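You operate a simulated robot arm through the tools that you are given. There is no shell and no other tool.

You are at the controls of a simulated robot arm. One attempt, no reset.

Task
Jog the bottle to the feed gate and push it into the pocket.
Fine: shut the gate first; use the pusher, draw it back, then open the gate again. Where these are worked on the way, their far stop is far enough and under half their travel is too little: feed gate.

Only the result counts: the job must be done as asked and must still hold three seconds after the hand-in. Knocking over, shifting, dropping, spilling or breaking anything else fails it.

Robot
A 6-joint arm with a two-finger gripper, fixed in place. Base frame: the origin is at the foot of the arm, x ahead of it, y to its left, z up. Lengths are in cm, angles in degrees, forces in N, time in s.
Its first joint turns from -166.0 to 166.0 degrees. Payload 2.45 kg.
The tool frame sits at the grasp point between the pads (the TCP): z along the fingers, y along the line on which they close. The tips reach 2 cm beyond it. The gripper opens to 14 cm. The gripper's body begins 16.8 cm behind the TCP.
Orientation is that of the tool frame in the base frame, as a unit quaternion [x, y, z, w]. With the fingers straight down and closing along the base's y, the tool's x points along the base's -x, its y along +y and its z along -z.

Tools
- The arm moves only by the tool apply_moves. Its arguments are lists of equal length, an entry for each row: "gripper": the finger opening in cm, from 0 to 14; "travel": the shift along the tool's x, y, z in cm, a list of three; "delta_rot": the turn, a rotation vector about the tool's x, y, z in degrees, a list of three. In form: {"gripper": [gripper, ...], "travel": [[tx, ty, tz], ...], "delta_rot": [[rx, ry, rz], ...]}. A call has 1 to 20 rows; each row is the pose to reach, as a shift and turn from the pose commanded when the call began, along the tool's axes at that moment. Rows are played at 5 a second. More than 5 cm and 8.6 degrees between two rows, or a gripper value outside its range, and nothing of the call is played. A pose out of reach is approached as far as the arm can. The call stops where the force on the tool passes 90 N (or 10 N more than at its start, if that is more) or the arm is blocked; 0.2 s more then pass. Each finger travels about 4.5 cm/s and halts on what it meets, pressing with about 44 N; the grip force reading is that of the motor and also rises with nothing between the fingers. The clock runs only during rows and for 0.2 s after the last one: add rows that repeat a pose to give the fingers time. It gives the time, the measured TCP pose, the force on the tool (base axes), the opening and the grip force at its end, in the units of the frame above (readings bear some noise), with the torque about the TCP (base axes, N m) and any sound that the robot's microphone picked up.
- Cameras (640 x 400 px; columns grow to the right, rows downward): "scene" is fixed at [39.87, 50.15, 140.66]; the picture's right is [0.59, 0.81, 0.00], its down [0.21, -0.16, -0.96] and it looks along [-0.78, 0.57, -0.26] (base axes); focal length 214 px, centre (320, 200). "wrist" rides on the gripper at [7.8, 1.1, -20.9] in the tool frame; the picture's right is [-0.14, 0.99, 0.00], its down [-0.92, -0.13, -0.37] and it looks along [-0.36, -0.05, 0.93] (tool axes); focal length 280 px, centre (320, 200). There is no depth. A picture from a camera that has moved, and an enlarged one, comes with that camera's place and axes in the base frame and with its lens.
- grab_frame(camera): a new picture of that camera. The clock stands still meanwhile.
- inspect(camera, box): a new picture of the part [left, top, right, bottom] of that camera's present view, enlarged. The clock stands still meanwhile.
- finish_job(): hands the job in; it is judged then, once.

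Places have to be worked out from the pictures, the camera data and where the tool is seen. Open the gripper and draw the arm clear of the work before you hand the job in, unless the task says otherwise.

The tools are called after "Request:" as name(argument=value, ...) on one line, values as JSON. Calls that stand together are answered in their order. apply_moves: Moves the arm, as the interface text tells. Its arguments: {"type":"object","properties":{"gripper":{"type":"array"},"travel":{"type":"array"},"delta_rot":{"type":"array"}},"required":["gripper","travel","delta_rot"]} The other tools are called the same way: grab_frame (camera) takes a picture; inspect (camera, box) takes an enlarged picture of a part of a camera's view; finish_job () hands the job in.

At the start:

```text
clock: 0.0
position: [87.65, -9.21, 109.66]
ee_rot: [0.0, 1.0, 0.0, -0.001]
contact_force: [0.0, -0.7, 0.5]
ft_torque: [0.0, 0.0, 0.05]
opening: 13.98
finger_force: 0.0
```

scene: 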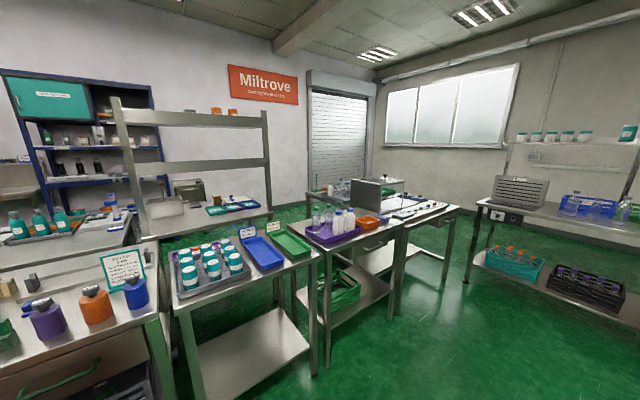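
wrist: 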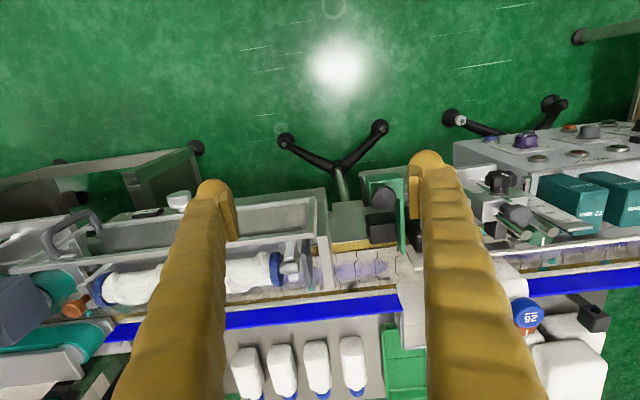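

The scene camera looks away into the room, so the wrist camera is my main view. I take a fresh wrist picture and enlarge parts of it to understand the station.

Request:
inspect(camera="wrist", box=[0, 160, 320, 400])

Request:
inspect(camera="wrist", box=[320, 100, 640, 400])

Request:
grab_frame(camera="scene")

```text
1.67 times, centred on (160, 280) of wrist
camera zoom: at [79.79, -8.0, 130.73], right [0.14, 0.99, 0.0], down [0.92, -0.13, 0.37], along [0.36, -0.05, -0.93], focal length 467 px, centre (587, 67)
```

zoom: 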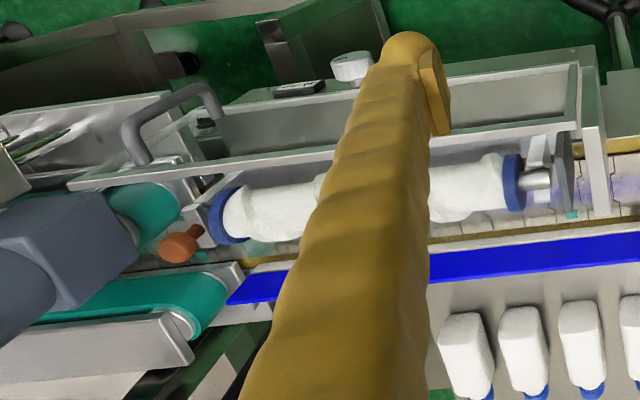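

```text
1.33 times, centred on (480, 250) of wrist
camera zoom: at [79.79, -8.0, 130.73], right [0.14, 0.99, 0.0], down [0.92, -0.13, 0.37], along [0.36, -0.05, -0.93], focal length 374 px, centre (107, 133)
```

zoom: 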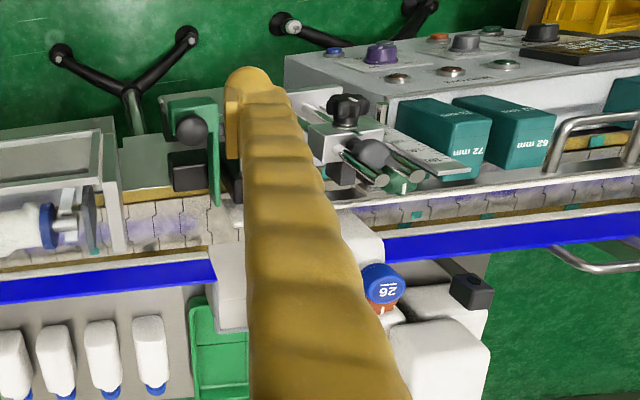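

```text
taken
```

scene: 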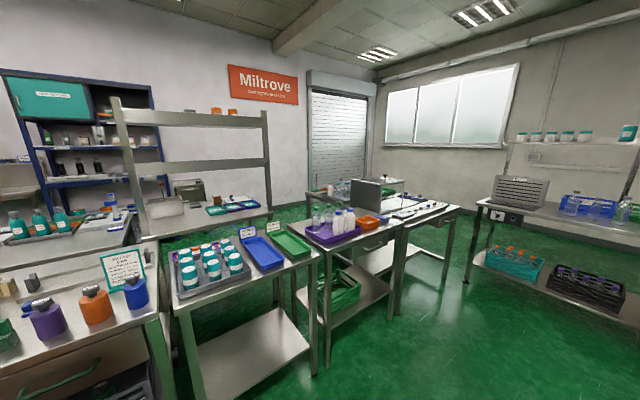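

The station lies along y on the image's lower half, with the fingers in the way. I move the tool back toward the base 20 cm at the same height to get a second view for triangulation.

Request:
apply_moves(gripper=[14, 14, 14, 14, 14, 14], travel=[[4, 0, 0], [8, 0, 0], [12, 0, 0], [16, 0, 0], [20, 0, 0], [20, 0, 0]], delta_rot=[[0, 0, 0], [0, 0, 0], [0, 0, 0], [0, 0, 0], [0, 0, 0], [0, 0, 0]])

Request:
grab_frame(camera="wrist")

```text
clock: 1.4
position: [67.74, -9.25, 109.62]
ee_rot: [0.0, 1.0, -0.001, 0.0]
contact_force: [1.1, -1.4, -0.5]
ft_torque: [0.03, -0.03, -0.02]
opening: 13.99
finger_force: 0.1
```

```text
taken
camera wrist: at [59.96, -8.14, 130.64], right [0.14, 0.99, 0.0], down [0.92, -0.13, 0.37], along [0.37, -0.05, -0.93], focal length 280 px, centre (320, 200)
```

wrist: 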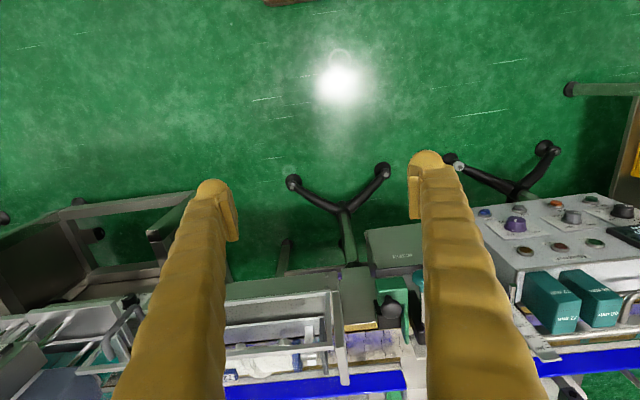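

Blue rail triangulates to about x≈116, z≈92, and the green bracket's black knob to about (94, -1, 95). I zoom into this view for detail.

Request:
inspect(camera="wrist", box=[220, 220, 440, 400])

Request:
inspect(camera="wrist", box=[440, 130, 640, 400])

Request:
inspect(camera="wrist", box=[0, 200, 220, 400])

```text
2.22 times, centred on (330, 310) of wrist
camera zoom: at [59.96, -8.14, 130.64], right [0.14, 0.99, 0.0], down [0.92, -0.13, 0.37], along [0.37, -0.05, -0.93], focal length 623 px, centre (298, -44)
```

zoom: 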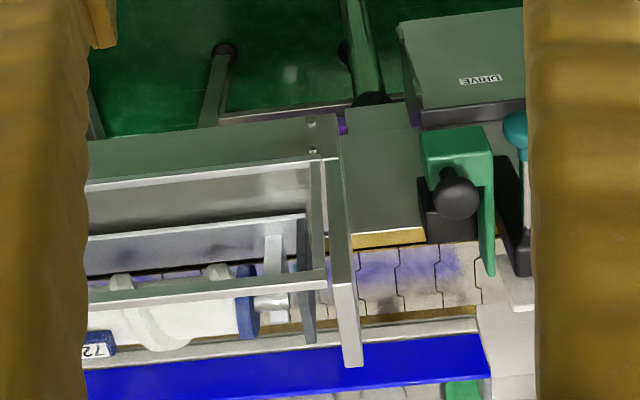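

```text
1.48 times, centred on (540, 265) of wrist
camera zoom: at [59.96, -8.14, 130.64], right [0.14, 0.99, 0.0], down [0.92, -0.13, 0.37], along [0.37, -0.05, -0.93], focal length 415 px, centre (-6, 104)
```

zoom: 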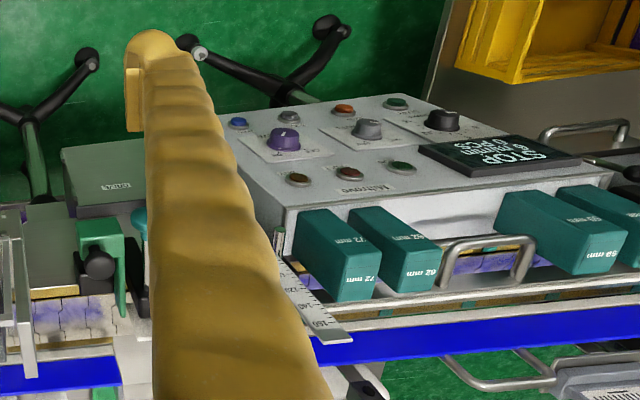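

```text
2.00 times, centred on (110, 300) of wrist
camera zoom: at [59.96, -8.14, 130.64], right [0.14, 0.99, 0.0], down [0.92, -0.13, 0.37], along [0.37, -0.05, -0.93], focal length 561 px, centre (740, 0)
```

zoom: 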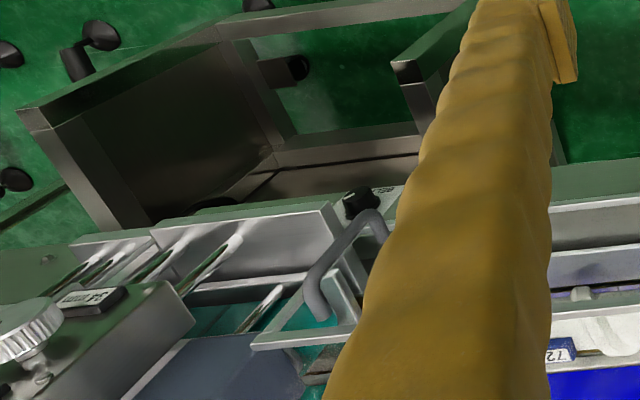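

The picture's up points toward the base, so I read it flipped: the conveyor runs along y, with a console (z≈70) at y≈+34 and a gate/bracket near y≈0. I move sideways to +y to look at the console and pusher area between the fingers.

Request:
apply_moves(gripper=[14, 14, 14, 14, 14, 14, 14, 14], travel=[[0, 5, 0], [0, 10, 0], [0, 15, 0], [0, 20, 0], [0, 25, 0], [0, 30, 0], [0, 33, 0], [0, 33, 0]], delta_rot=[[0, 0, 0], [0, 0, 0], [0, 0, 0], [0, 0, 0], [0, 0, 0], [0, 0, 0], [0, 0, 0], [0, 0, 0]])

Request:
grab_frame(camera="wrist")

Request:
inspect(camera="wrist", box=[220, 180, 440, 400])

```text
clock: 3.2
position: [67.58, 24.4, 109.67]
ee_rot: [0.0, 1.0, 0.0, 0.0]
contact_force: [-0.1, -0.3, -0.2]
ft_torque: [-0.02, 0.02, -0.03]
opening: 14.02
finger_force: 0.1
```

```text
taken
camera wrist: at [59.82, 25.4, 130.74], right [0.14, 0.99, 0.0], down [0.92, -0.13, 0.37], along [0.37, -0.05, -0.93], focal length 280 px, centre (320, 200)
```

wrist: 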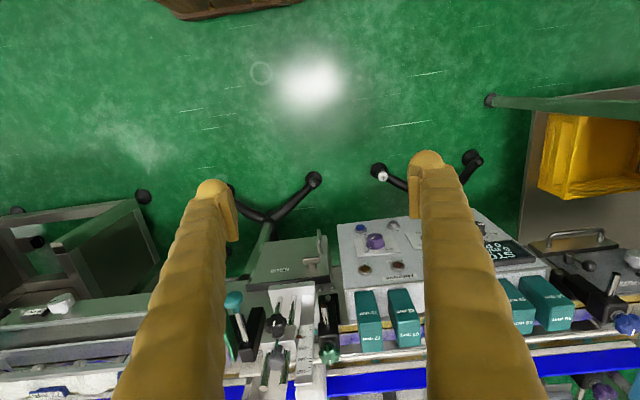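

```text
1.82 times, centred on (330, 290) of wrist
camera zoom: at [59.82, 25.4, 130.74], right [0.14, 0.99, 0.0], down [0.92, -0.13, 0.37], along [0.37, -0.05, -0.93], focal length 510 px, centre (302, 36)
```

zoom: 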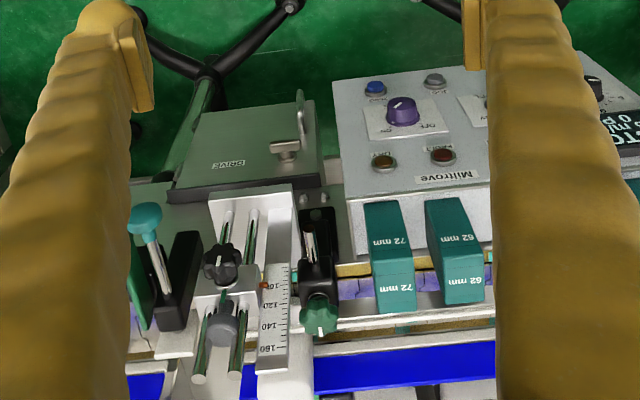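

I see a carriage on two rods with a scale and ball knob (likely the pusher), a teal-handled lever in a black slot (likely the gate), and the console with a purple knob and buttons. I move to centre on the pusher and closer in x.

Request:
apply_moves(gripper=[14, 14, 14, 14, 14], travel=[[-4, -3, 0], [-7, -6, 0], [-10, -9, 0], [-12, -12, 0], [-12, -12, 0]], delta_rot=[[0, 0, 0], [0, 0, 0], [0, 0, 0], [0, 0, 0], [0, 0, 0]])

Request:
grab_frame(camera="wrist")

Request:
inspect(camera="wrist", box=[230, 150, 420, 270])

Request:
inspect(camera="wrist", box=[230, 270, 420, 390])

```text
clock: 4.4
position: [79.57, 12.04, 109.49]
ee_rot: [0.0, 1.0, 0.0, -0.001]
contact_force: [-0.6, 0.0, 0.1]
ft_torque: [-0.01, 0.0, -0.01]
opening: 14.0
finger_force: 0.0
```

```text
taken
camera wrist: at [71.67, 13.01, 130.51], right [0.14, 0.99, 0.0], down [0.92, -0.13, 0.37], along [0.36, -0.05, -0.93], focal length 280 px, centre (320, 200)
```

wrist: 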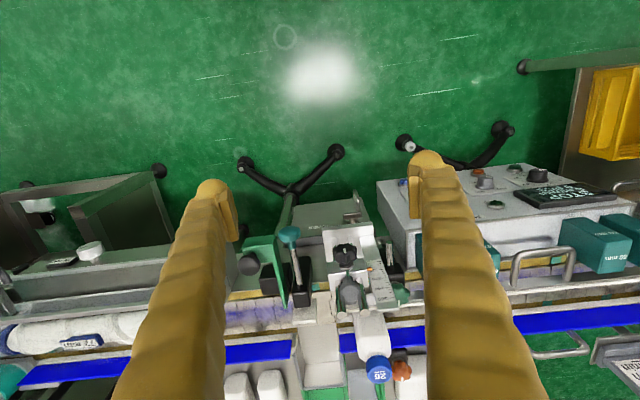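

```text
3.33 times, centred on (325, 210) of wrist
camera zoom: at [71.67, 13.01, 130.51], right [0.14, 0.99, 0.0], down [0.92, -0.13, 0.37], along [0.36, -0.05, -0.93], focal length 935 px, centre (303, 167)
```

zoom: 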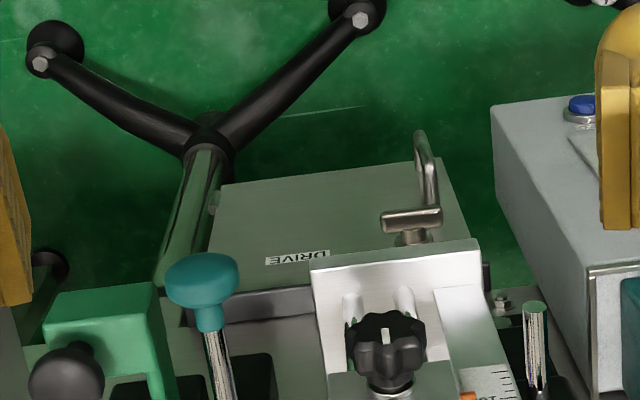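

```text
3.33 times, centred on (325, 330) of wrist
camera zoom: at [71.67, 13.01, 130.51], right [0.14, 0.99, 0.0], down [0.92, -0.13, 0.37], along [0.36, -0.05, -0.93], focal length 935 px, centre (303, -233)
```

zoom: 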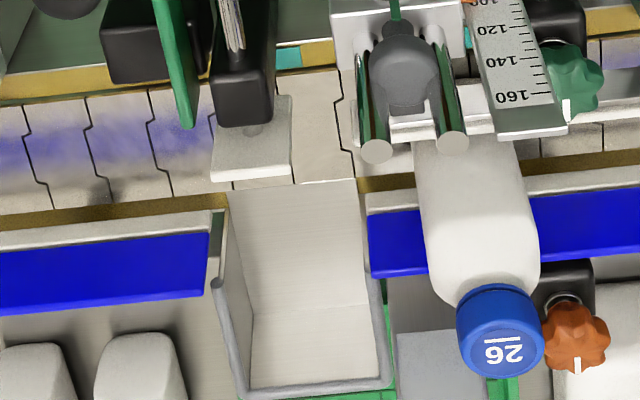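

Now clear: a bottle capped "26" stands on the belt near y≈15, a pocket opens through the blue rail at about y≈9, a green plate with a black ball knob is probably the gate, and a white pad with teal handle is probably the pusher. Next I read the console labels.

Request:
apply_moves(gripper=[14, 14, 14, 14, 14, 14, 14, 14], travel=[[0, 5, 0], [0, 10, 0], [0, 15, 0], [0, 20, 0], [0, 23, 0], [0, 26, 0], [0, 26, 0], [0, 26, 0]], delta_rot=[[0, 0, 0], [0, 0, 0], [0, 0, 0], [0, 0, 0], [0, 0, 0], [0, 0, 0], [0, 0, 0], [0, 0, 0]])

Request:
grab_frame(camera="wrist")

Request:
inspect(camera="wrist", box=[230, 120, 420, 240])

Request:
inspect(camera="wrist", box=[230, 220, 420, 340])

```text
clock: 6.2
position: [79.67, 37.93, 109.48]
ee_rot: [0.001, 1.0, 0.0, 0.0]
contact_force: [1.0, -0.1, 0.6]
ft_torque: [0.03, 0.02, -0.01]
opening: 14.0
finger_force: 0.1
```

```text
taken
camera wrist: at [71.96, 39.04, 130.49], right [0.14, 0.99, 0.0], down [0.92, -0.13, 0.37], along [0.37, -0.05, -0.93], focal length 280 px, centre (320, 200)
```

wrist: 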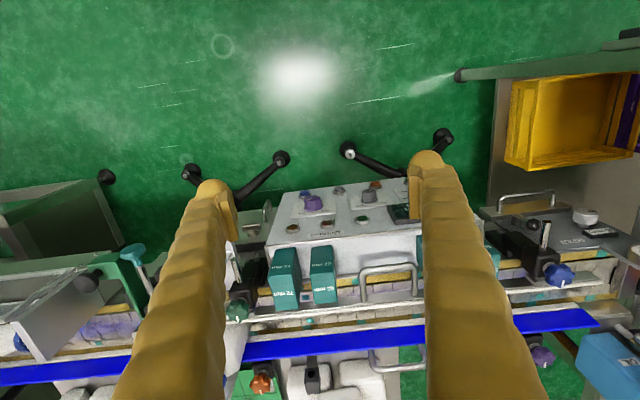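

```text
3.33 times, centred on (325, 180) of wrist
camera zoom: at [71.96, 39.04, 130.49], right [0.14, 0.99, 0.0], down [0.92, -0.13, 0.37], along [0.37, -0.05, -0.93], focal length 935 px, centre (303, 267)
```

zoom: 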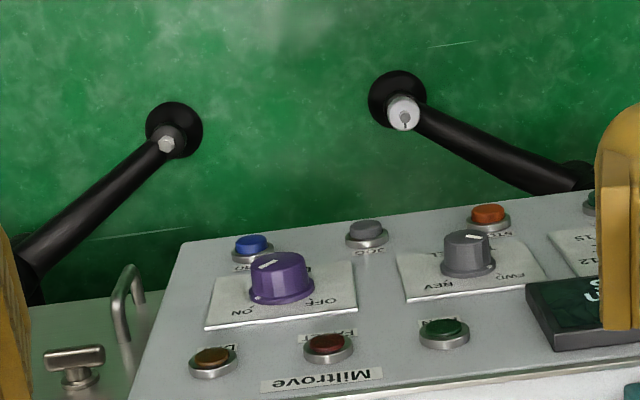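

```text
3.33 times, centred on (325, 280) of wrist
camera zoom: at [71.96, 39.04, 130.49], right [0.14, 0.99, 0.0], down [0.92, -0.13, 0.37], along [0.37, -0.05, -0.93], focal length 935 px, centre (303, -67)
```

zoom: 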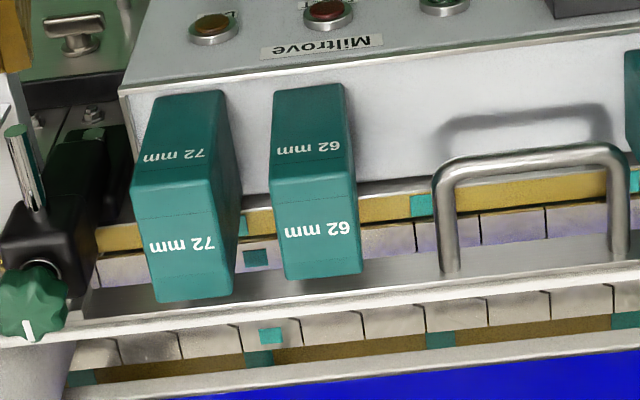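

The console face seems to be vertical (x≈97, JOG at about (97, 40.6, 61), red lamp above it at z≈79.5), so buttons face the robot. I back away, then turn the wrist 180° so the camera will sit on top when the tool is tilted forward.

Request:
apply_moves(gripper=[14, 14, 14, 14, 14, 14, 14, 14, 14, 14, 14, 14, 14, 14, 14, 14, 14, 14, 14, 14], travel=[[4, -4, 0], [8, -8, 0], [12, -12, 0], [16, -16, 0], [20, -20, 0], [22, -23, 0], [22, -23, 0], [22, -23, 0], [22, -23, 0], [22, -23, 0], [22, -23, 0], [22, -23, 0], [22, -23, 0], [22, -23, 0], [22, -23, 0], [22, -23, 0], [22, -23, 0], [22, -23, 0], [22, -23, 0], [22, -23, 0]], delta_rot=[[0, 0, 0], [0, 0, 0], [0, 0, 0], [0, 0, 0], [0, 0, 0], [0, 0, 0], [0, 0, 8], [0, 0, 16], [0, 0, 24], [0, 0, 32], [0, 0, 40], [0, 0, 48], [0, 0, 56], [0, 0, 64], [0, 0, 72], [0, 0, 80], [0, 0, 85], [0, 0, 90], [0, 0, 90], [0, 0, 90]])

Request:
grab_frame(camera="wrist")

```text
refused: row 1 steps farther than a row can; nothing moved
```

```text
taken
camera wrist: at [71.96, 39.04, 130.49], right [0.14, 0.99, 0.0], down [0.92, -0.13, 0.37], along [0.37, -0.05, -0.93], focal length 280 px, centre (320, 200)
```

wrist: 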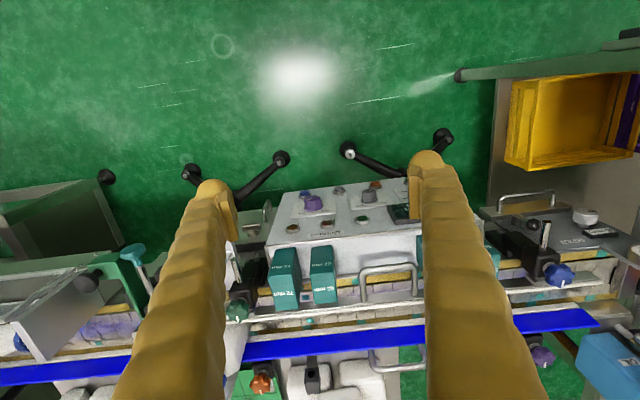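

The step was longer than 5 cm per row diagonally; I redo it with shorter steps.

Request:
apply_moves(gripper=[14, 14, 14, 14, 14, 14, 14, 14, 14, 14, 14, 14, 14, 14, 14, 14, 14, 14, 14, 14], travel=[[3, -3, 0], [6, -6, 0], [9, -9, 0], [12, -12, 0], [15, -15, 0], [18, -18, 0], [20, -21, 0], [22, -23, 0], [22, -23, 0], [22, -23, 0], [22, -23, 0], [22, -23, 0], [22, -23, 0], [22, -23, 0], [22, -23, 0], [22, -23, 0], [22, -23, 0], [22, -23, 0], [22, -23, 0], [22, -23, 0]], delta_rot=[[0, 0, 0], [0, 0, 0], [0, 0, 0], [0, 0, 0], [0, 0, 0], [0, 0, 0], [0, 0, 8], [0, 0, 16], [0, 0, 24], [0, 0, 32], [0, 0, 40], [0, 0, 48], [0, 0, 56], [0, 0, 64], [0, 0, 72], [0, 0, 80], [0, 0, 85], [0, 0, 90], [0, 0, 90], [0, 0, 90]])

Request:
grab_frame(camera="wrist")

```text
clock: 10.4
position: [57.64, 14.84, 109.63]
ee_rot: [0.708, 0.707, -0.001, 0.0]
contact_force: [-0.8, 0.3, -0.1]
ft_torque: [0.01, 0.01, -0.01]
opening: 14.01
finger_force: 0.0
```

```text
taken
camera wrist: at [58.69, 22.73, 130.7], right [0.99, -0.14, 0.0], down [-0.13, -0.92, 0.37], along [-0.05, -0.37, -0.93], focal length 280 px, centre (320, 200)
```

wrist: 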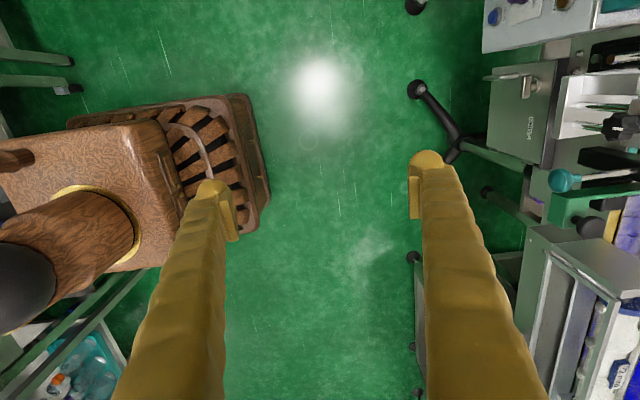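

The wrist turned 90° cleanly. I turn the remaining 90°.

Request:
apply_moves(gripper=[14, 14, 14, 14, 14, 14, 14, 14, 14, 14, 14, 14, 14], travel=[[0, 0, 0], [0, 0, 0], [0, 0, 0], [0, 0, 0], [0, 0, 0], [0, 0, 0], [0, 0, 0], [0, 0, 0], [0, 0, 0], [0, 0, 0], [0, 0, 0], [0, 0, 0], [0, 0, 0]], delta_rot=[[0, 0, 8], [0, 0, 16], [0, 0, 24], [0, 0, 32], [0, 0, 40], [0, 0, 48], [0, 0, 56], [0, 0, 64], [0, 0, 72], [0, 0, 80], [0, 0, 85], [0, 0, 90], [0, 0, 90]])

```text
clock: 13.2
position: [58.7, 7.59, 108.99]
ee_rot: [0.995, 0.087, 0.002, -0.04]
contact_force: [0.3, 0.1, -0.4]
ft_torque: [0.02, -0.02, 0.02]
opening: 14.01
finger_force: 0.0
out of reach, approached as far as the arm can: row 9, 10, 11, 12, 13
```

The wrist stops short at about 170° in this sense, so its joint limit is there. I unwind and turn the other way, which suits targets on the +y side better.

Request:
apply_moves(gripper=[14, 14, 14, 14, 14, 14, 14, 14, 14, 14, 14, 14, 14, 14, 14, 14, 14, 14, 14, 14], travel=[[0, 0, 0], [0, 0, 0], [0, 0, 0], [0, 0, 0], [0, 0, 0], [0, 0, 0], [0, 0, 0], [0, 0, 0], [0, 0, 0], [0, 0, 0], [0, 0, 0], [0, 0, 0], [0, 0, 0], [0, 0, 0], [0, 0, 0], [0, 0, 0], [0, 0, 0], [0, 0, 0], [0, 0, 0], [0, 0, 0]], delta_rot=[[0, 0, -8], [0, 0, -16], [0, 0, -24], [0, 0, -32], [0, 0, -40], [0, 0, -48], [0, 0, -56], [0, 0, -64], [0, 0, -72], [0, 0, -80], [0, 0, -88], [0, 0, -96], [0, 0, -104], [0, 0, -112], [0, 0, -120], [0, 0, -128], [0, 0, -136], [0, 0, -144], [0, 0, -152], [0, 0, -160]])

```text
clock: 17.4
position: [58.34, 7.46, 109.05]
ee_rot: [0.085, 0.996, 0.04, -0.005]
contact_force: [0.4, 0.6, 0.3]
ft_torque: [-0.02, -0.02, -0.01]
opening: 14.02
finger_force: 0.0
```

The unwound pose has a small leftover tilt. I remove it (rotation about (4.6, -0.6, -9.75)°) to stand exactly straight down before turning the other way.

Request:
apply_moves(gripper=[14, 14, 14], travel=[[0, 0, 0], [0, 0, 0], [0, 0, 0]], delta_rot=[[2.3, -0.3, -4.9], [4.6, -0.6, -9.75], [4.6, -0.6, -9.75]])

Request:
apply_moves(gripper=[14, 14, 14, 14, 14, 14, 14, 14, 14, 14, 14, 14, 14, 14, 14, 14, 14, 14, 14, 14], travel=[[0, 0, 0], [0, 0, 0], [0, 0, 0], [0, 0, 0], [0, 0, 0], [0, 0, 0], [0, 0, 0], [0, 0, 0], [0, 0, 0], [0, 0, 0], [0, 0, 0], [0, 0, 0], [0, 0, 0], [0, 0, 0], [0, 0, 0], [0, 0, 0], [0, 0, 0], [0, 0, 0], [0, 0, 0], [0, 0, 0]], delta_rot=[[0, 0, -8], [0, 0, -16], [0, 0, -24], [0, 0, -32], [0, 0, -40], [0, 0, -48], [0, 0, -56], [0, 0, -64], [0, 0, -72], [0, 0, -80], [0, 0, -88], [0, 0, -96], [0, 0, -104], [0, 0, -112], [0, 0, -120], [0, 0, -128], [0, 0, -136], [0, 0, -144], [0, 0, -152], [0, 0, -160]])

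```text
clock: 18.2
position: [58.3, 7.53, 109.13]
ee_rot: [0.0, 1.0, -0.002, 0.0]
contact_force: [-0.4, 0.1, -0.4]
ft_torque: [0.0, -0.01, 0.02]
opening: 14.0
finger_force: 0.0
```

```text
clock: 22.4
position: [58.51, 7.72, 109.11]
ee_rot: [0.985, -0.174, -0.001, 0.001]
contact_force: [0.4, -0.1, 0.0]
ft_torque: [0.0, -0.04, 0.0]
opening: 14.01
finger_force: 0.0
```

Turned to -160°. I finish the last 20°, and check the picture.

Request:
apply_moves(gripper=[14, 14, 14, 14], travel=[[0, 0, 0], [0, 0, 0], [0, 0, 0], [0, 0, 0]], delta_rot=[[0, 0, -8], [0, 0, -16], [0, 0, -20], [0, 0, -20]])

Request:
grab_frame(camera="wrist")

```text
clock: 23.4
position: [58.6, 7.45, 109.0]
ee_rot: [1.0, 0.0, 0.0, 0.001]
contact_force: [-0.2, -1.3, 0.3]
ft_torque: [-0.01, 0.0, 0.01]
opening: 14.0
finger_force: 0.1
```

```text
taken
camera wrist: at [66.24, 6.52, 130.01], right [-0.14, -0.99, 0.0], down [-0.92, 0.13, 0.37], along [-0.36, 0.05, -0.93], focal length 280 px, centre (320, 200)
```

wrist: 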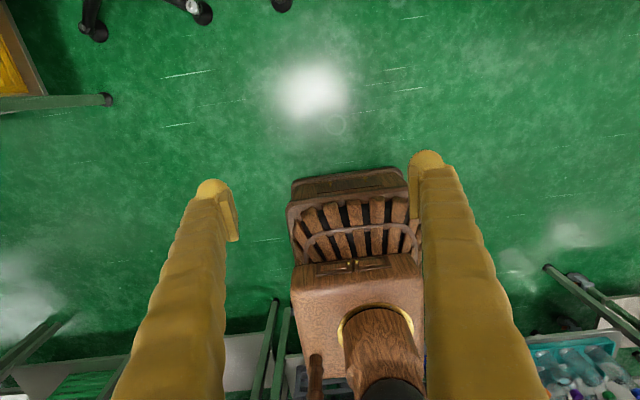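

Now tool x points to +X. I pitch the tool forward about its y so the camera looks at the station from the robot's side.

Request:
apply_moves(gripper=[14, 14, 14, 14, 14, 14, 14, 14, 14, 14], travel=[[0, 0, 0], [0, 0, 0], [0, 0, 0], [0, 0, 0], [0, 0, 0], [0, 0, 0], [0, 0, 0], [0, 0, 0], [0, 0, 0], [0, 0, 0]], delta_rot=[[0, 8, 0], [0, 16, 0], [0, 24, 0], [0, 32, 0], [0, 40, 0], [0, 48, 0], [0, 56, 0], [0, 64, 0], [0, 70, 0], [0, 70, 0]])

Request:
grab_frame(camera="wrist")

```text
clock: 25.6
position: [65.42, 7.8, 114.69]
ee_rot: [0.821, -0.019, 0.571, -0.001]
contact_force: [0.9, 4.7, 1.7]
ft_torque: [-0.32, 0.22, -0.55]
opening: 13.98
finger_force: 0.0
out of reach, approached as far as the arm can: row 7, 8, 9, 10
```

```text
taken
camera wrist: at [48.57, 6.98, 129.42], right [-0.08, -0.99, -0.15], down [-0.66, 0.16, -0.73], along [0.74, 0.04, -0.67], focal length 280 px, centre (320, 200)
```

wrist: 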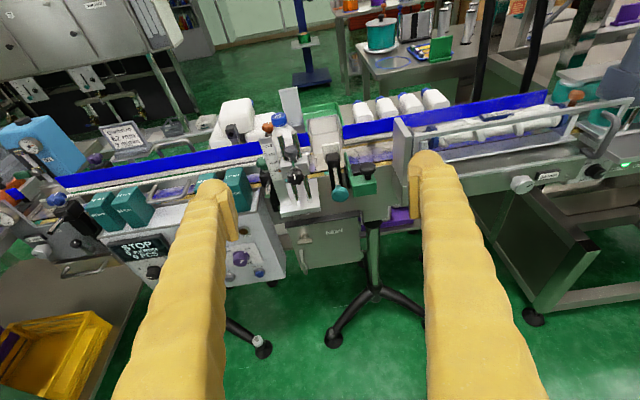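

This gives a clear operator-side view of the station. I zoom in on the middle and on the console.

Request:
inspect(camera="wrist", box=[220, 70, 420, 195])

Request:
inspect(camera="wrist", box=[0, 100, 200, 300])

Request:
inspect(camera="wrist", box=[400, 50, 640, 220])

Request:
inspect(camera="wrist", box=[200, 180, 400, 305])

```text
3.20 times, centred on (320, 132) of wrist
camera zoom: at [48.57, 6.98, 129.42], right [-0.08, -0.99, -0.15], down [-0.66, 0.16, -0.73], along [0.74, 0.04, -0.67], focal length 897 px, centre (320, 416)
```

zoom: 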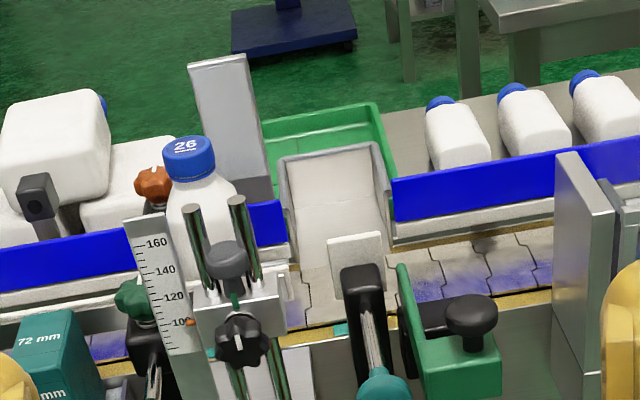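

```text
2.00 times, centred on (100, 200) of wrist
camera zoom: at [48.57, 6.98, 129.42], right [-0.08, -0.99, -0.15], down [-0.66, 0.16, -0.73], along [0.74, 0.04, -0.67], focal length 561 px, centre (760, 200)
```

zoom: 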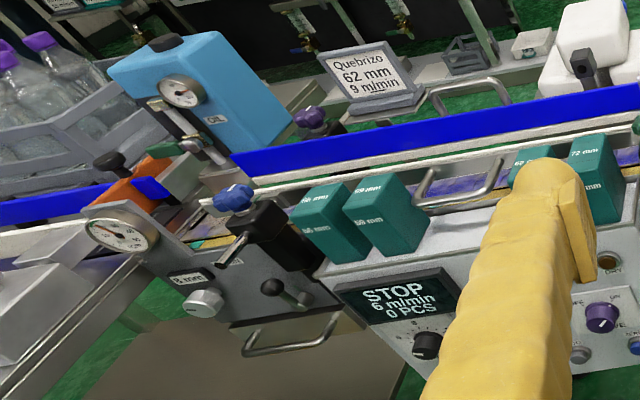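

```text
2.35 times, centred on (520, 135) of wrist
camera zoom: at [48.57, 6.98, 129.42], right [-0.08, -0.99, -0.15], down [-0.66, 0.16, -0.73], along [0.74, 0.04, -0.67], focal length 660 px, centre (-151, 353)
```

zoom: 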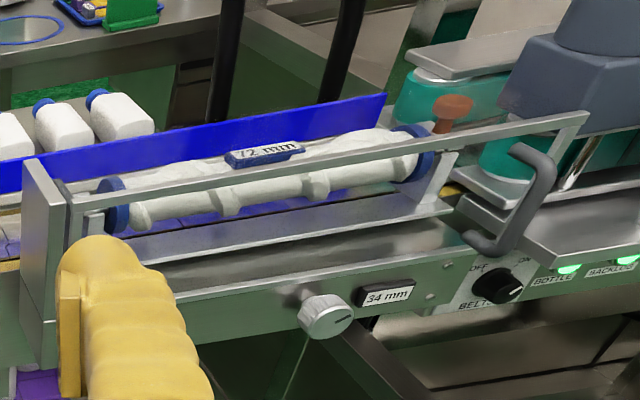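

```text
3.20 times, centred on (300, 242) of wrist
camera zoom: at [48.57, 6.98, 129.42], right [-0.08, -0.99, -0.15], down [-0.66, 0.16, -0.73], along [0.74, 0.04, -0.67], focal length 897 px, centre (384, 64)
```

zoom: 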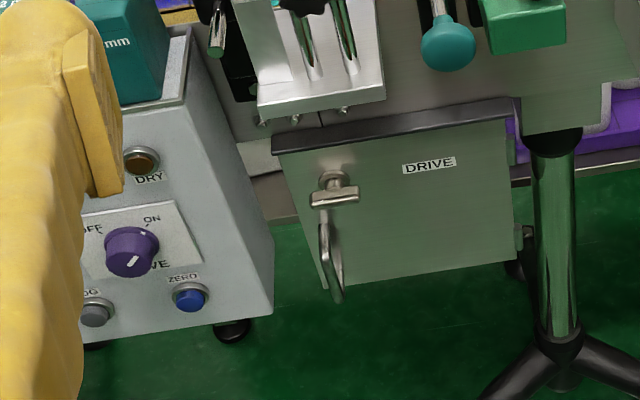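

Key estimates so far: teal pusher knob ≈ (92.8, 5, 90.5), pad at x≈109 near y 2.8–7, gate knob ≈ (95.4, -1.4, 93.6), bottle cap ≈ (113.6, 16.5, 99.8), JOG ≈ (97.2, 40.6, 60.8). I move the camera closer to study the handles.

Request:
apply_moves(gripper=[14, 14, 14, 14, 14, 14], travel=[[-0.5, 0.6, 3.7], [-1.0, 1.2, 7.4], [-1.5, 1.8, 11.1], [-2.0, 2.4, 14.8], [-2.4, 2.8, 18.6], [-2.4, 2.8, 18.6]], delta_rot=[[0, 0, 0], [0, 0, 0], [0, 0, 0], [0, 0, 0], [0, 0, 0], [0, 0, 0]])

Request:
grab_frame(camera="wrist")

Request:
inspect(camera="wrist", box=[220, 100, 420, 225])

Request:
inspect(camera="wrist", box=[220, 200, 420, 325])

```text
clock: 27.0
position: [82.08, 7.19, 106.3]
ee_rot: [0.82, -0.008, 0.572, 0.011]
contact_force: [-0.8, -0.5, -0.6]
ft_torque: [-0.03, -0.01, 0.01]
opening: 14.0
finger_force: 0.1
out of reach, approached as far as the arm can: row 4, 5, 6
```

```text
taken
camera wrist: at [65.11, 6.66, 120.89], right [-0.07, -0.99, -0.12], down [-0.66, 0.14, -0.74], along [0.75, 0.03, -0.66], focal length 280 px, centre (320, 200)
```

wrist: 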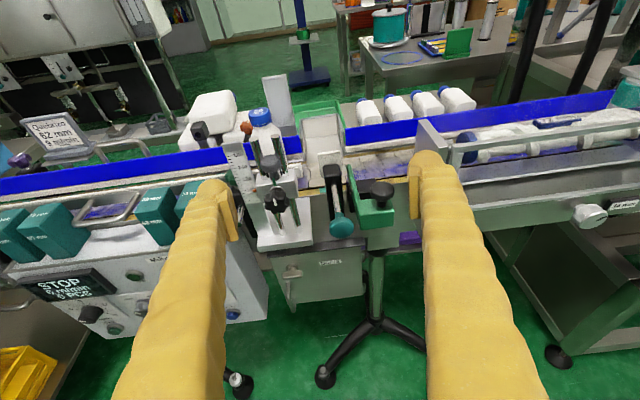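

```text
3.20 times, centred on (320, 162) of wrist
camera zoom: at [65.11, 6.66, 120.89], right [-0.07, -0.99, -0.12], down [-0.66, 0.14, -0.74], along [0.75, 0.03, -0.66], focal length 897 px, centre (320, 320)
```

zoom: 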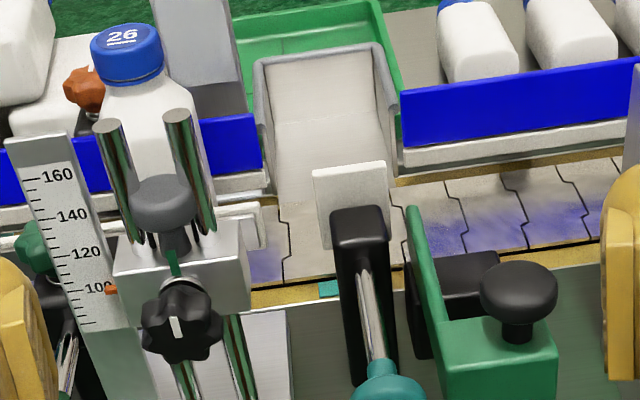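

```text
3.20 times, centred on (320, 262) of wrist
camera zoom: at [65.11, 6.66, 120.89], right [-0.07, -0.99, -0.12], down [-0.66, 0.14, -0.74], along [0.75, 0.03, -0.66], focal length 897 px, centre (320, 0)
```

zoom: 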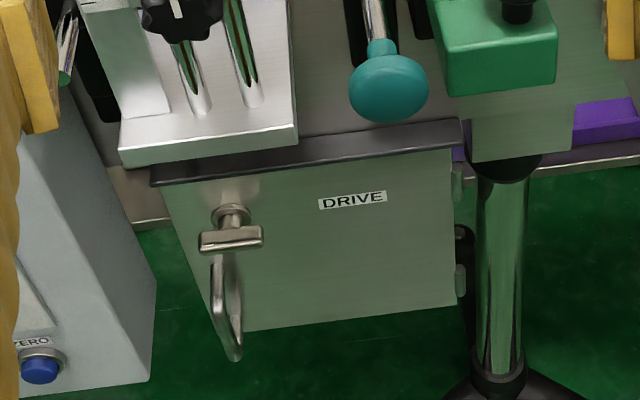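

The gate is a green sliding plate with a vertical mushroom knob, the pusher a horizontal rod along x with a teal end knob. Next I view the console directly to read its labels and settings.

Request:
apply_moves(gripper=[14, 14, 14, 14, 14, 14, 14, 14, 14], travel=[[-1, -3.9, -2], [-2, -7.8, -3.5], [-3, -11.7, -4.5], [-4, -15.6, -4.5], [-5, -19.5, -4.5], [-6, -23.4, -4.5], [-7, -27.3, -4.5], [-8, -31, -4.5], [-8, -31, -4.5]], delta_rot=[[0.8, 0.1, 0], [1.56, 0.2, 0], [1.56, 0.2, 0], [1.56, 0.2, 0], [1.56, 0.2, 0], [1.56, 0.2, 0], [1.56, 0.2, 0], [1.56, 0.2, 0], [1.56, 0.2, 0]])

Request:
grab_frame(camera="wrist")

Request:
inspect(camera="wrist", box=[220, 150, 420, 275])

Request:
inspect(camera="wrist", box=[220, 240, 420, 365])

```text
clock: 29.0
position: [75.31, 38.1, 100.31]
ee_rot: [0.818, 0.008, 0.575, -0.011]
contact_force: [0.2, -0.7, -1.0]
ft_torque: [0.0, 0.0, 0.04]
opening: 14.01
finger_force: 0.2
```

```text
taken
camera wrist: at [58.24, 36.57, 114.88], right [-0.02, -0.99, -0.14], down [-0.66, 0.12, -0.74], along [0.75, 0.07, -0.66], focal length 280 px, centre (320, 200)
```

wrist: 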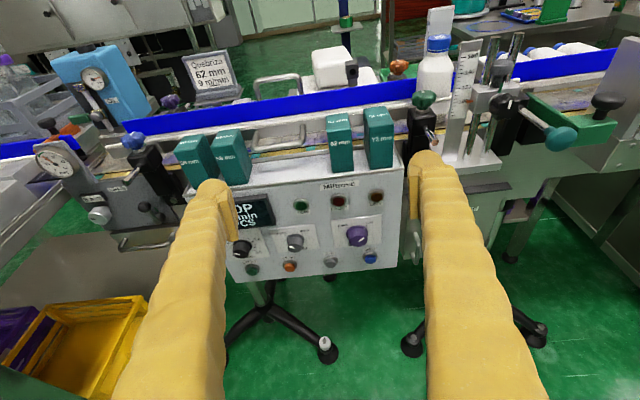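

```text
3.20 times, centred on (320, 212) of wrist
camera zoom: at [58.24, 36.57, 114.88], right [-0.02, -0.99, -0.14], down [-0.66, 0.12, -0.74], along [0.75, 0.07, -0.66], focal length 897 px, centre (320, 160)
```

zoom: 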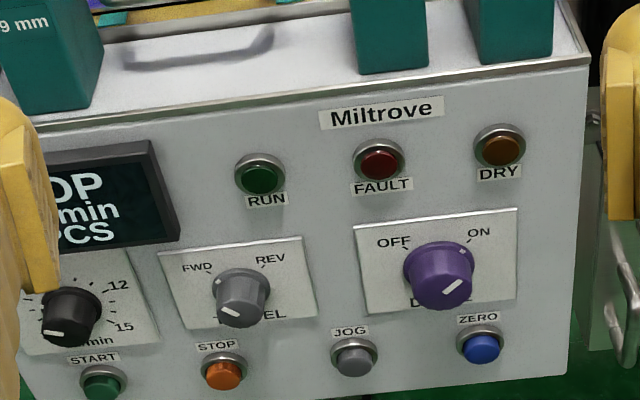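

```text
3.20 times, centred on (320, 302) of wrist
camera zoom: at [58.24, 36.57, 114.88], right [-0.02, -0.99, -0.14], down [-0.66, 0.12, -0.74], along [0.75, 0.07, -0.66], focal length 897 px, centre (320, -128)
```

zoom: 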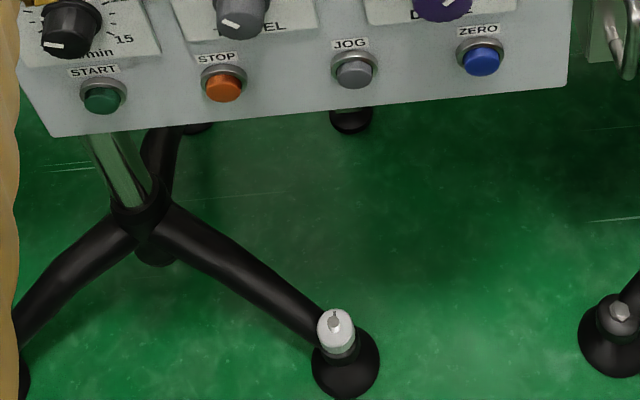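

I can read the console: RUN/FAULT/DRY lamps, FWD/REV selector, DRIVE OFF/ON knob, START, STOP, JOG, ZERO. I zoom on the selector positions before touching anything.

Request:
inspect(camera="wrist", box=[330, 210, 400, 254])

Request:
inspect(camera="wrist", box=[265, 220, 335, 264])

Request:
inspect(camera="wrist", box=[380, 20, 640, 182])

```text
9.09 times, centred on (365, 232) of wrist
camera zoom: at [58.24, 36.57, 114.88], right [-0.02, -0.99, -0.14], down [-0.66, 0.12, -0.74], along [0.75, 0.07, -0.66], focal length 2549 px, centre (-89, -91)
```

zoom: 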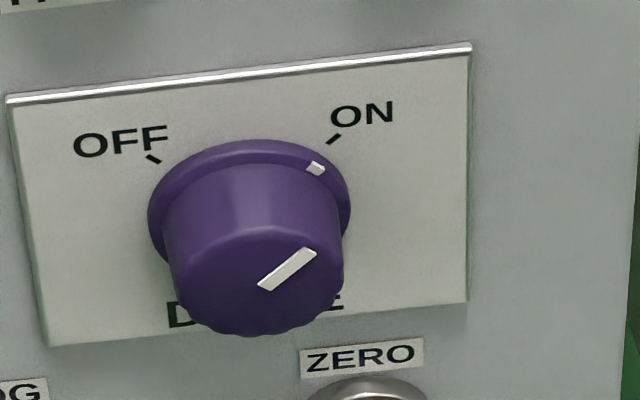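

```text
9.09 times, centred on (300, 242) of wrist
camera zoom: at [58.24, 36.57, 114.88], right [-0.02, -0.99, -0.14], down [-0.66, 0.12, -0.74], along [0.75, 0.07, -0.66], focal length 2549 px, centre (502, -182)
```

zoom: 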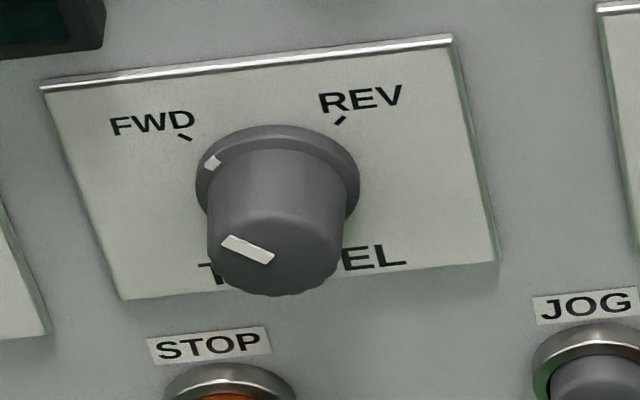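

```text
2.46 times, centred on (510, 101) of wrist
camera zoom: at [58.24, 36.57, 114.88], right [-0.02, -0.99, -0.14], down [-0.66, 0.12, -0.74], along [0.75, 0.07, -0.66], focal length 690 px, centre (-148, 444)
```

zoom: 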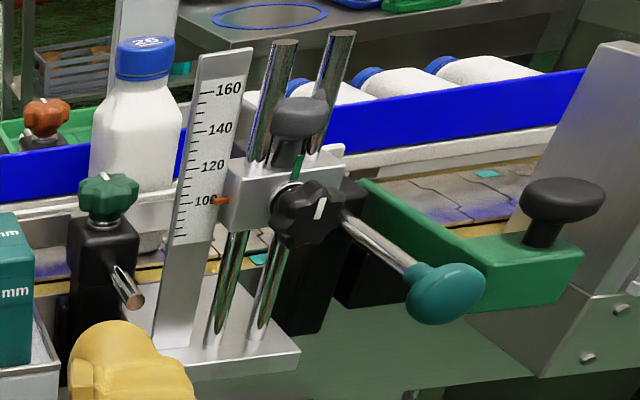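

DRIVE is ON and TRAVEL is FWD; display says STOP, 6 m/min. First job is shutting the gate, so I move across at safe height to in front of the gate knob (≈(95, -1.2, 94.5)), rolling 10° to stay off the wrist limit.

Request:
apply_moves(gripper=[14, 14, 14, 14, 14, 13, 12, 11, 10, 9, 8, 8], travel=[[0.3, 3.9, 0.3], [0.6, 7.8, 0.6], [0.9, 11.7, 0.9], [1.2, 15.6, 1.2], [1.5, 19.5, 1.5], [1.8, 23.4, 1.8], [2.1, 27.3, 2.1], [2.4, 31.2, 2.4], [2.6, 35.1, 2.7], [2.7, 39.3, 2.9], [2.7, 39.3, 2.9], [2.7, 39.3, 2.9]], delta_rot=[[-0.2, 0, 1], [-0.4, 0, 2], [-0.6, 0, 3], [-0.8, 0, 4], [-1.0, 0, 5], [-1.2, 0, 6], [-1.4, 0, 7], [-1.56, 0, 8], [-1.56, 0, 9], [-1.56, 0, 10], [-1.56, 0, 10], [-1.56, 0, 10]])

Request:
grab_frame(camera="wrist")

Request:
inspect(camera="wrist", box=[220, 120, 420, 245])

```text
clock: 31.6
position: [79.99, 3.67, 102.68]
ee_rot: [0.817, -0.094, 0.569, -0.018]
contact_force: [-0.2, -0.3, -0.4]
ft_torque: [0.0, 0.0, -0.01]
opening: 8.0
finger_force: 0.0
out of reach, approached as far as the arm can: row 8, 9, 10, 11, 12
```

```text
taken
camera wrist: at [62.91, 2.89, 117.11], right [-0.18, -0.95, -0.26], down [-0.64, 0.31, -0.71], along [0.75, 0.04, -0.66], focal length 280 px, centre (320, 200)
```

wrist: 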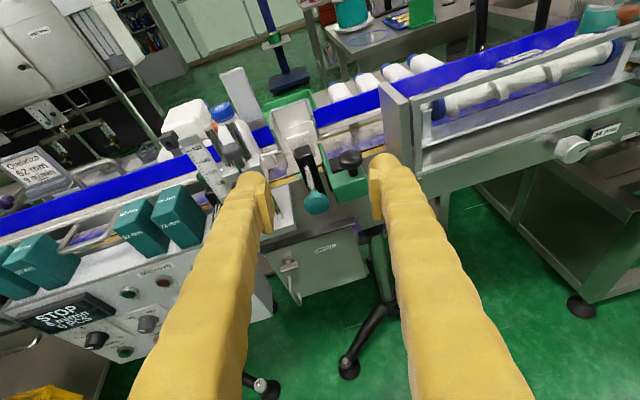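

```text
3.20 times, centred on (320, 182) of wrist
camera zoom: at [62.91, 2.89, 117.11], right [-0.18, -0.95, -0.26], down [-0.64, 0.31, -0.71], along [0.75, 0.04, -0.66], focal length 897 px, centre (320, 256)
```

zoom: 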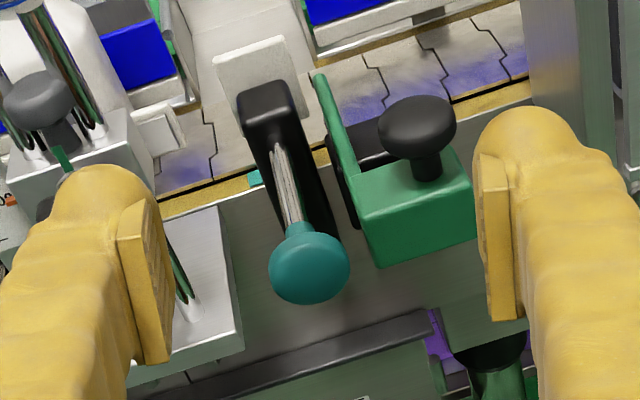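

Near pitch 70° the wrist is close to a singular pose for this region. I change to a 45° pitch while moving over to about (84, -1.2, 104) in front of the gate.

Request:
apply_moves(gripper=[8, 8, 8, 8, 8, 8], travel=[[0.7, 0.8, 0.7], [1.4, 1.6, 1.5], [2.1, 2.5, 2.2], [2.8, 3.3, 3.0], [3.4, 4.1, 3.65], [3.4, 4.1, 3.65]], delta_rot=[[0, -5, -0.2], [0, -10, -0.4], [0, -15, -0.6], [0, -20, -0.8], [0.1, -24.7, -1.0], [0.1, -24.7, -1.0]])

Request:
grab_frame(camera="wrist")

Request:
inspect(camera="wrist", box=[220, 80, 420, 205])

```text
clock: 33.0
position: [83.44, -1.06, 104.18]
ee_rot: [0.918, -0.081, 0.387, -0.029]
contact_force: [0.3, -0.3, -0.2]
ft_torque: [0.0, 0.01, 0.05]
opening: 7.99
finger_force: 0.1
```

```text
taken
camera wrist: at [73.7, -3.09, 124.23], right [-0.22, -0.95, -0.21], down [-0.88, 0.29, -0.38], along [0.42, 0.1, -0.9], focal length 280 px, centre (320, 200)
```

wrist: 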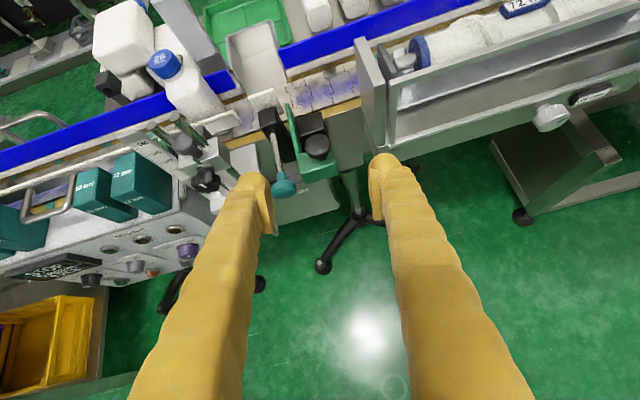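

```text
3.20 times, centred on (320, 142) of wrist
camera zoom: at [73.7, -3.09, 124.23], right [-0.22, -0.95, -0.21], down [-0.88, 0.29, -0.38], along [0.42, 0.1, -0.9], focal length 897 px, centre (320, 384)
```

zoom: 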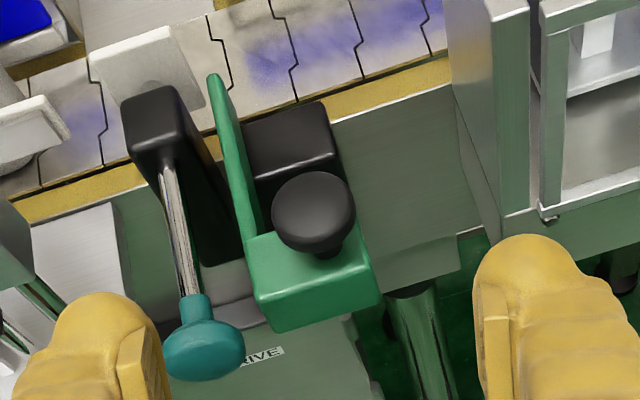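

Reachable at 45°. Refined positions: gate knob cap ≈ (94.9, -1.2, 94.6), teal knob ≈ (92.3, 5.2, 91.0). I advance along the tool axis to about 4 cm short of the gate knob with a 6 cm opening.

Request:
apply_moves(gripper=[7, 6, 6, 6, 6], travel=[[0.8, -0.1, 3], [1.49, -0.26, 6], [1.49, -0.26, 9], [1.49, -0.26, 10.5], [1.49, -0.26, 10.5]], delta_rot=[[0, 0, 0], [0, 0, 0], [0, 0, 0], [0, 0, 0], [0, 0, 0]])

Request:
grab_frame(camera="wrist")

Request:
inspect(camera="wrist", box=[220, 80, 420, 205])

```text
clock: 34.2
position: [92.18, -0.5, 97.67]
ee_rot: [0.924, 0.021, 0.381, -0.001]
contact_force: [0.5, -1.0, 0.9]
ft_torque: [0.15, 0.05, 0.01]
opening: 6.02
finger_force: 0.1
out of reach, approached as far as the arm can: row 2
```

```text
taken
camera wrist: at [82.97, -1.61, 118.16], right [-0.06, -0.99, -0.08], down [-0.92, 0.09, -0.39], along [0.39, 0.05, -0.92], focal length 280 px, centre (320, 200)
```

wrist: 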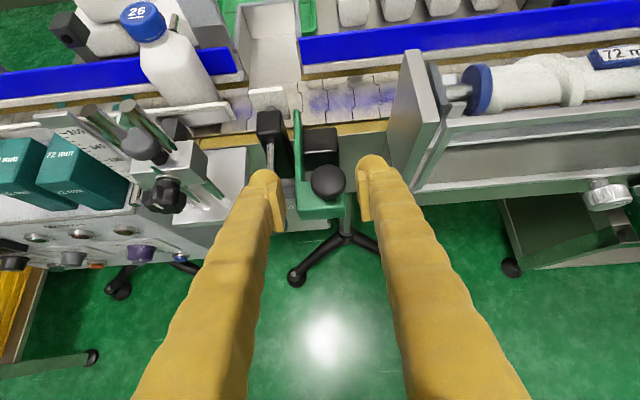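

```text
3.20 times, centred on (320, 142) of wrist
camera zoom: at [82.97, -1.61, 118.16], right [-0.06, -0.99, -0.08], down [-0.92, 0.09, -0.39], along [0.39, 0.05, -0.92], focal length 897 px, centre (320, 384)
```

zoom: 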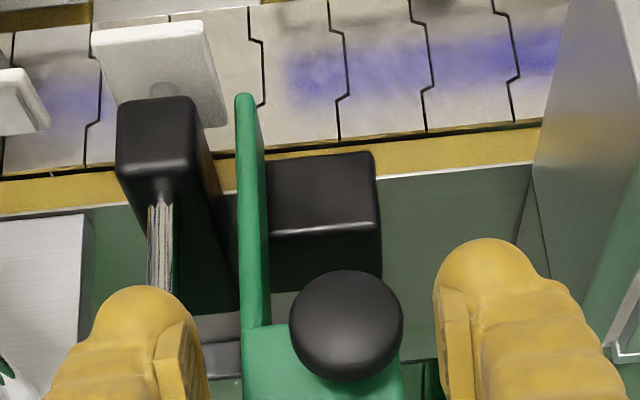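

The wrist roll changed during that move (now nearly upright), perhaps a joint re-arrangement. I hold still for a moment to let it settle and read the pose again.

Request:
apply_moves(gripper=[6, 6, 6], travel=[[0, 0, 0], [0, 0, 0], [0, 0, 0]], delta_rot=[[0, 0, 0], [0, 0, 0], [0, 0, 0]])

Request:
inspect(camera="wrist", box=[220, 80, 420, 205])

```text
clock: 35.0
position: [92.2, -1.04, 97.76]
ee_rot: [0.92, -0.079, 0.381, -0.034]
contact_force: [0.0, -0.4, 0.0]
ft_torque: [-0.01, -0.01, 0.01]
opening: 6.02
finger_force: 0.0
```

```text
3.20 times, centred on (320, 142) of wrist
camera zoom: at [82.72, -3.37, 117.97], right [-0.21, -0.95, -0.22], down [-0.89, 0.28, -0.36], along [0.41, 0.12, -0.91], focal length 897 px, centre (320, 384)
```

zoom: 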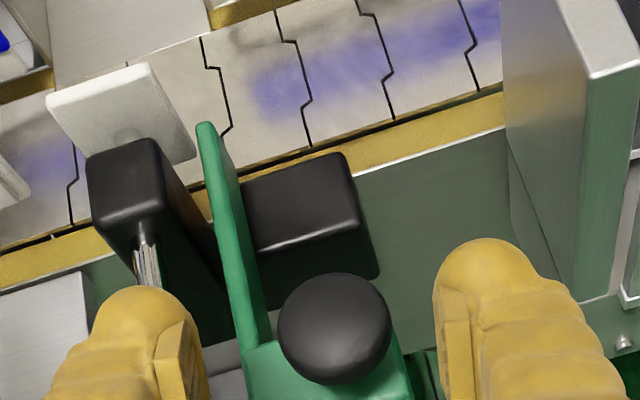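

It settled to the commanded pose; the knob lies well centred between the fingers. I advance the last 3.7 cm, then close on the knob.

Request:
apply_moves(gripper=[6, 6, 6, 6], travel=[[0, 0.2, 1.5], [0, 0.28, 2.8], [0, 0.28, 3.7], [0, 0.28, 3.7]], delta_rot=[[0, 0, 0], [0, 0, 0], [0, 0, 0], [0, 0, 0]])

Request:
inspect(camera="wrist", box=[220, 80, 420, 205])

```text
clock: 36.0
position: [94.99, -1.32, 95.26]
ee_rot: [0.921, -0.081, 0.381, -0.034]
contact_force: [-0.9, 0.8, 0.4]
ft_torque: [-0.02, 0.01, 0.0]
opening: 6.03
finger_force: 0.0
```

```text
3.20 times, centred on (320, 142) of wrist
camera zoom: at [85.48, -3.72, 115.45], right [-0.21, -0.95, -0.22], down [-0.89, 0.28, -0.36], along [0.41, 0.12, -0.91], focal length 897 px, centre (320, 384)
```

zoom: 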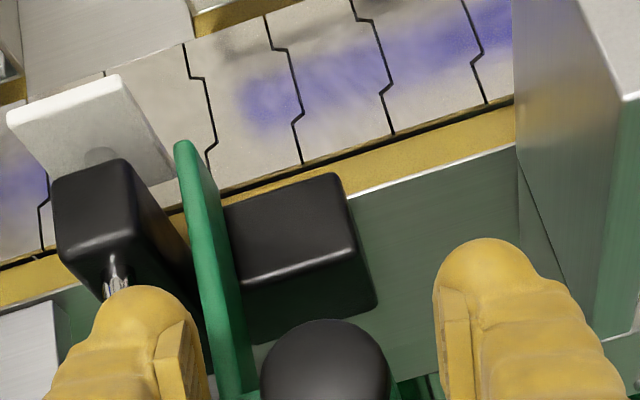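

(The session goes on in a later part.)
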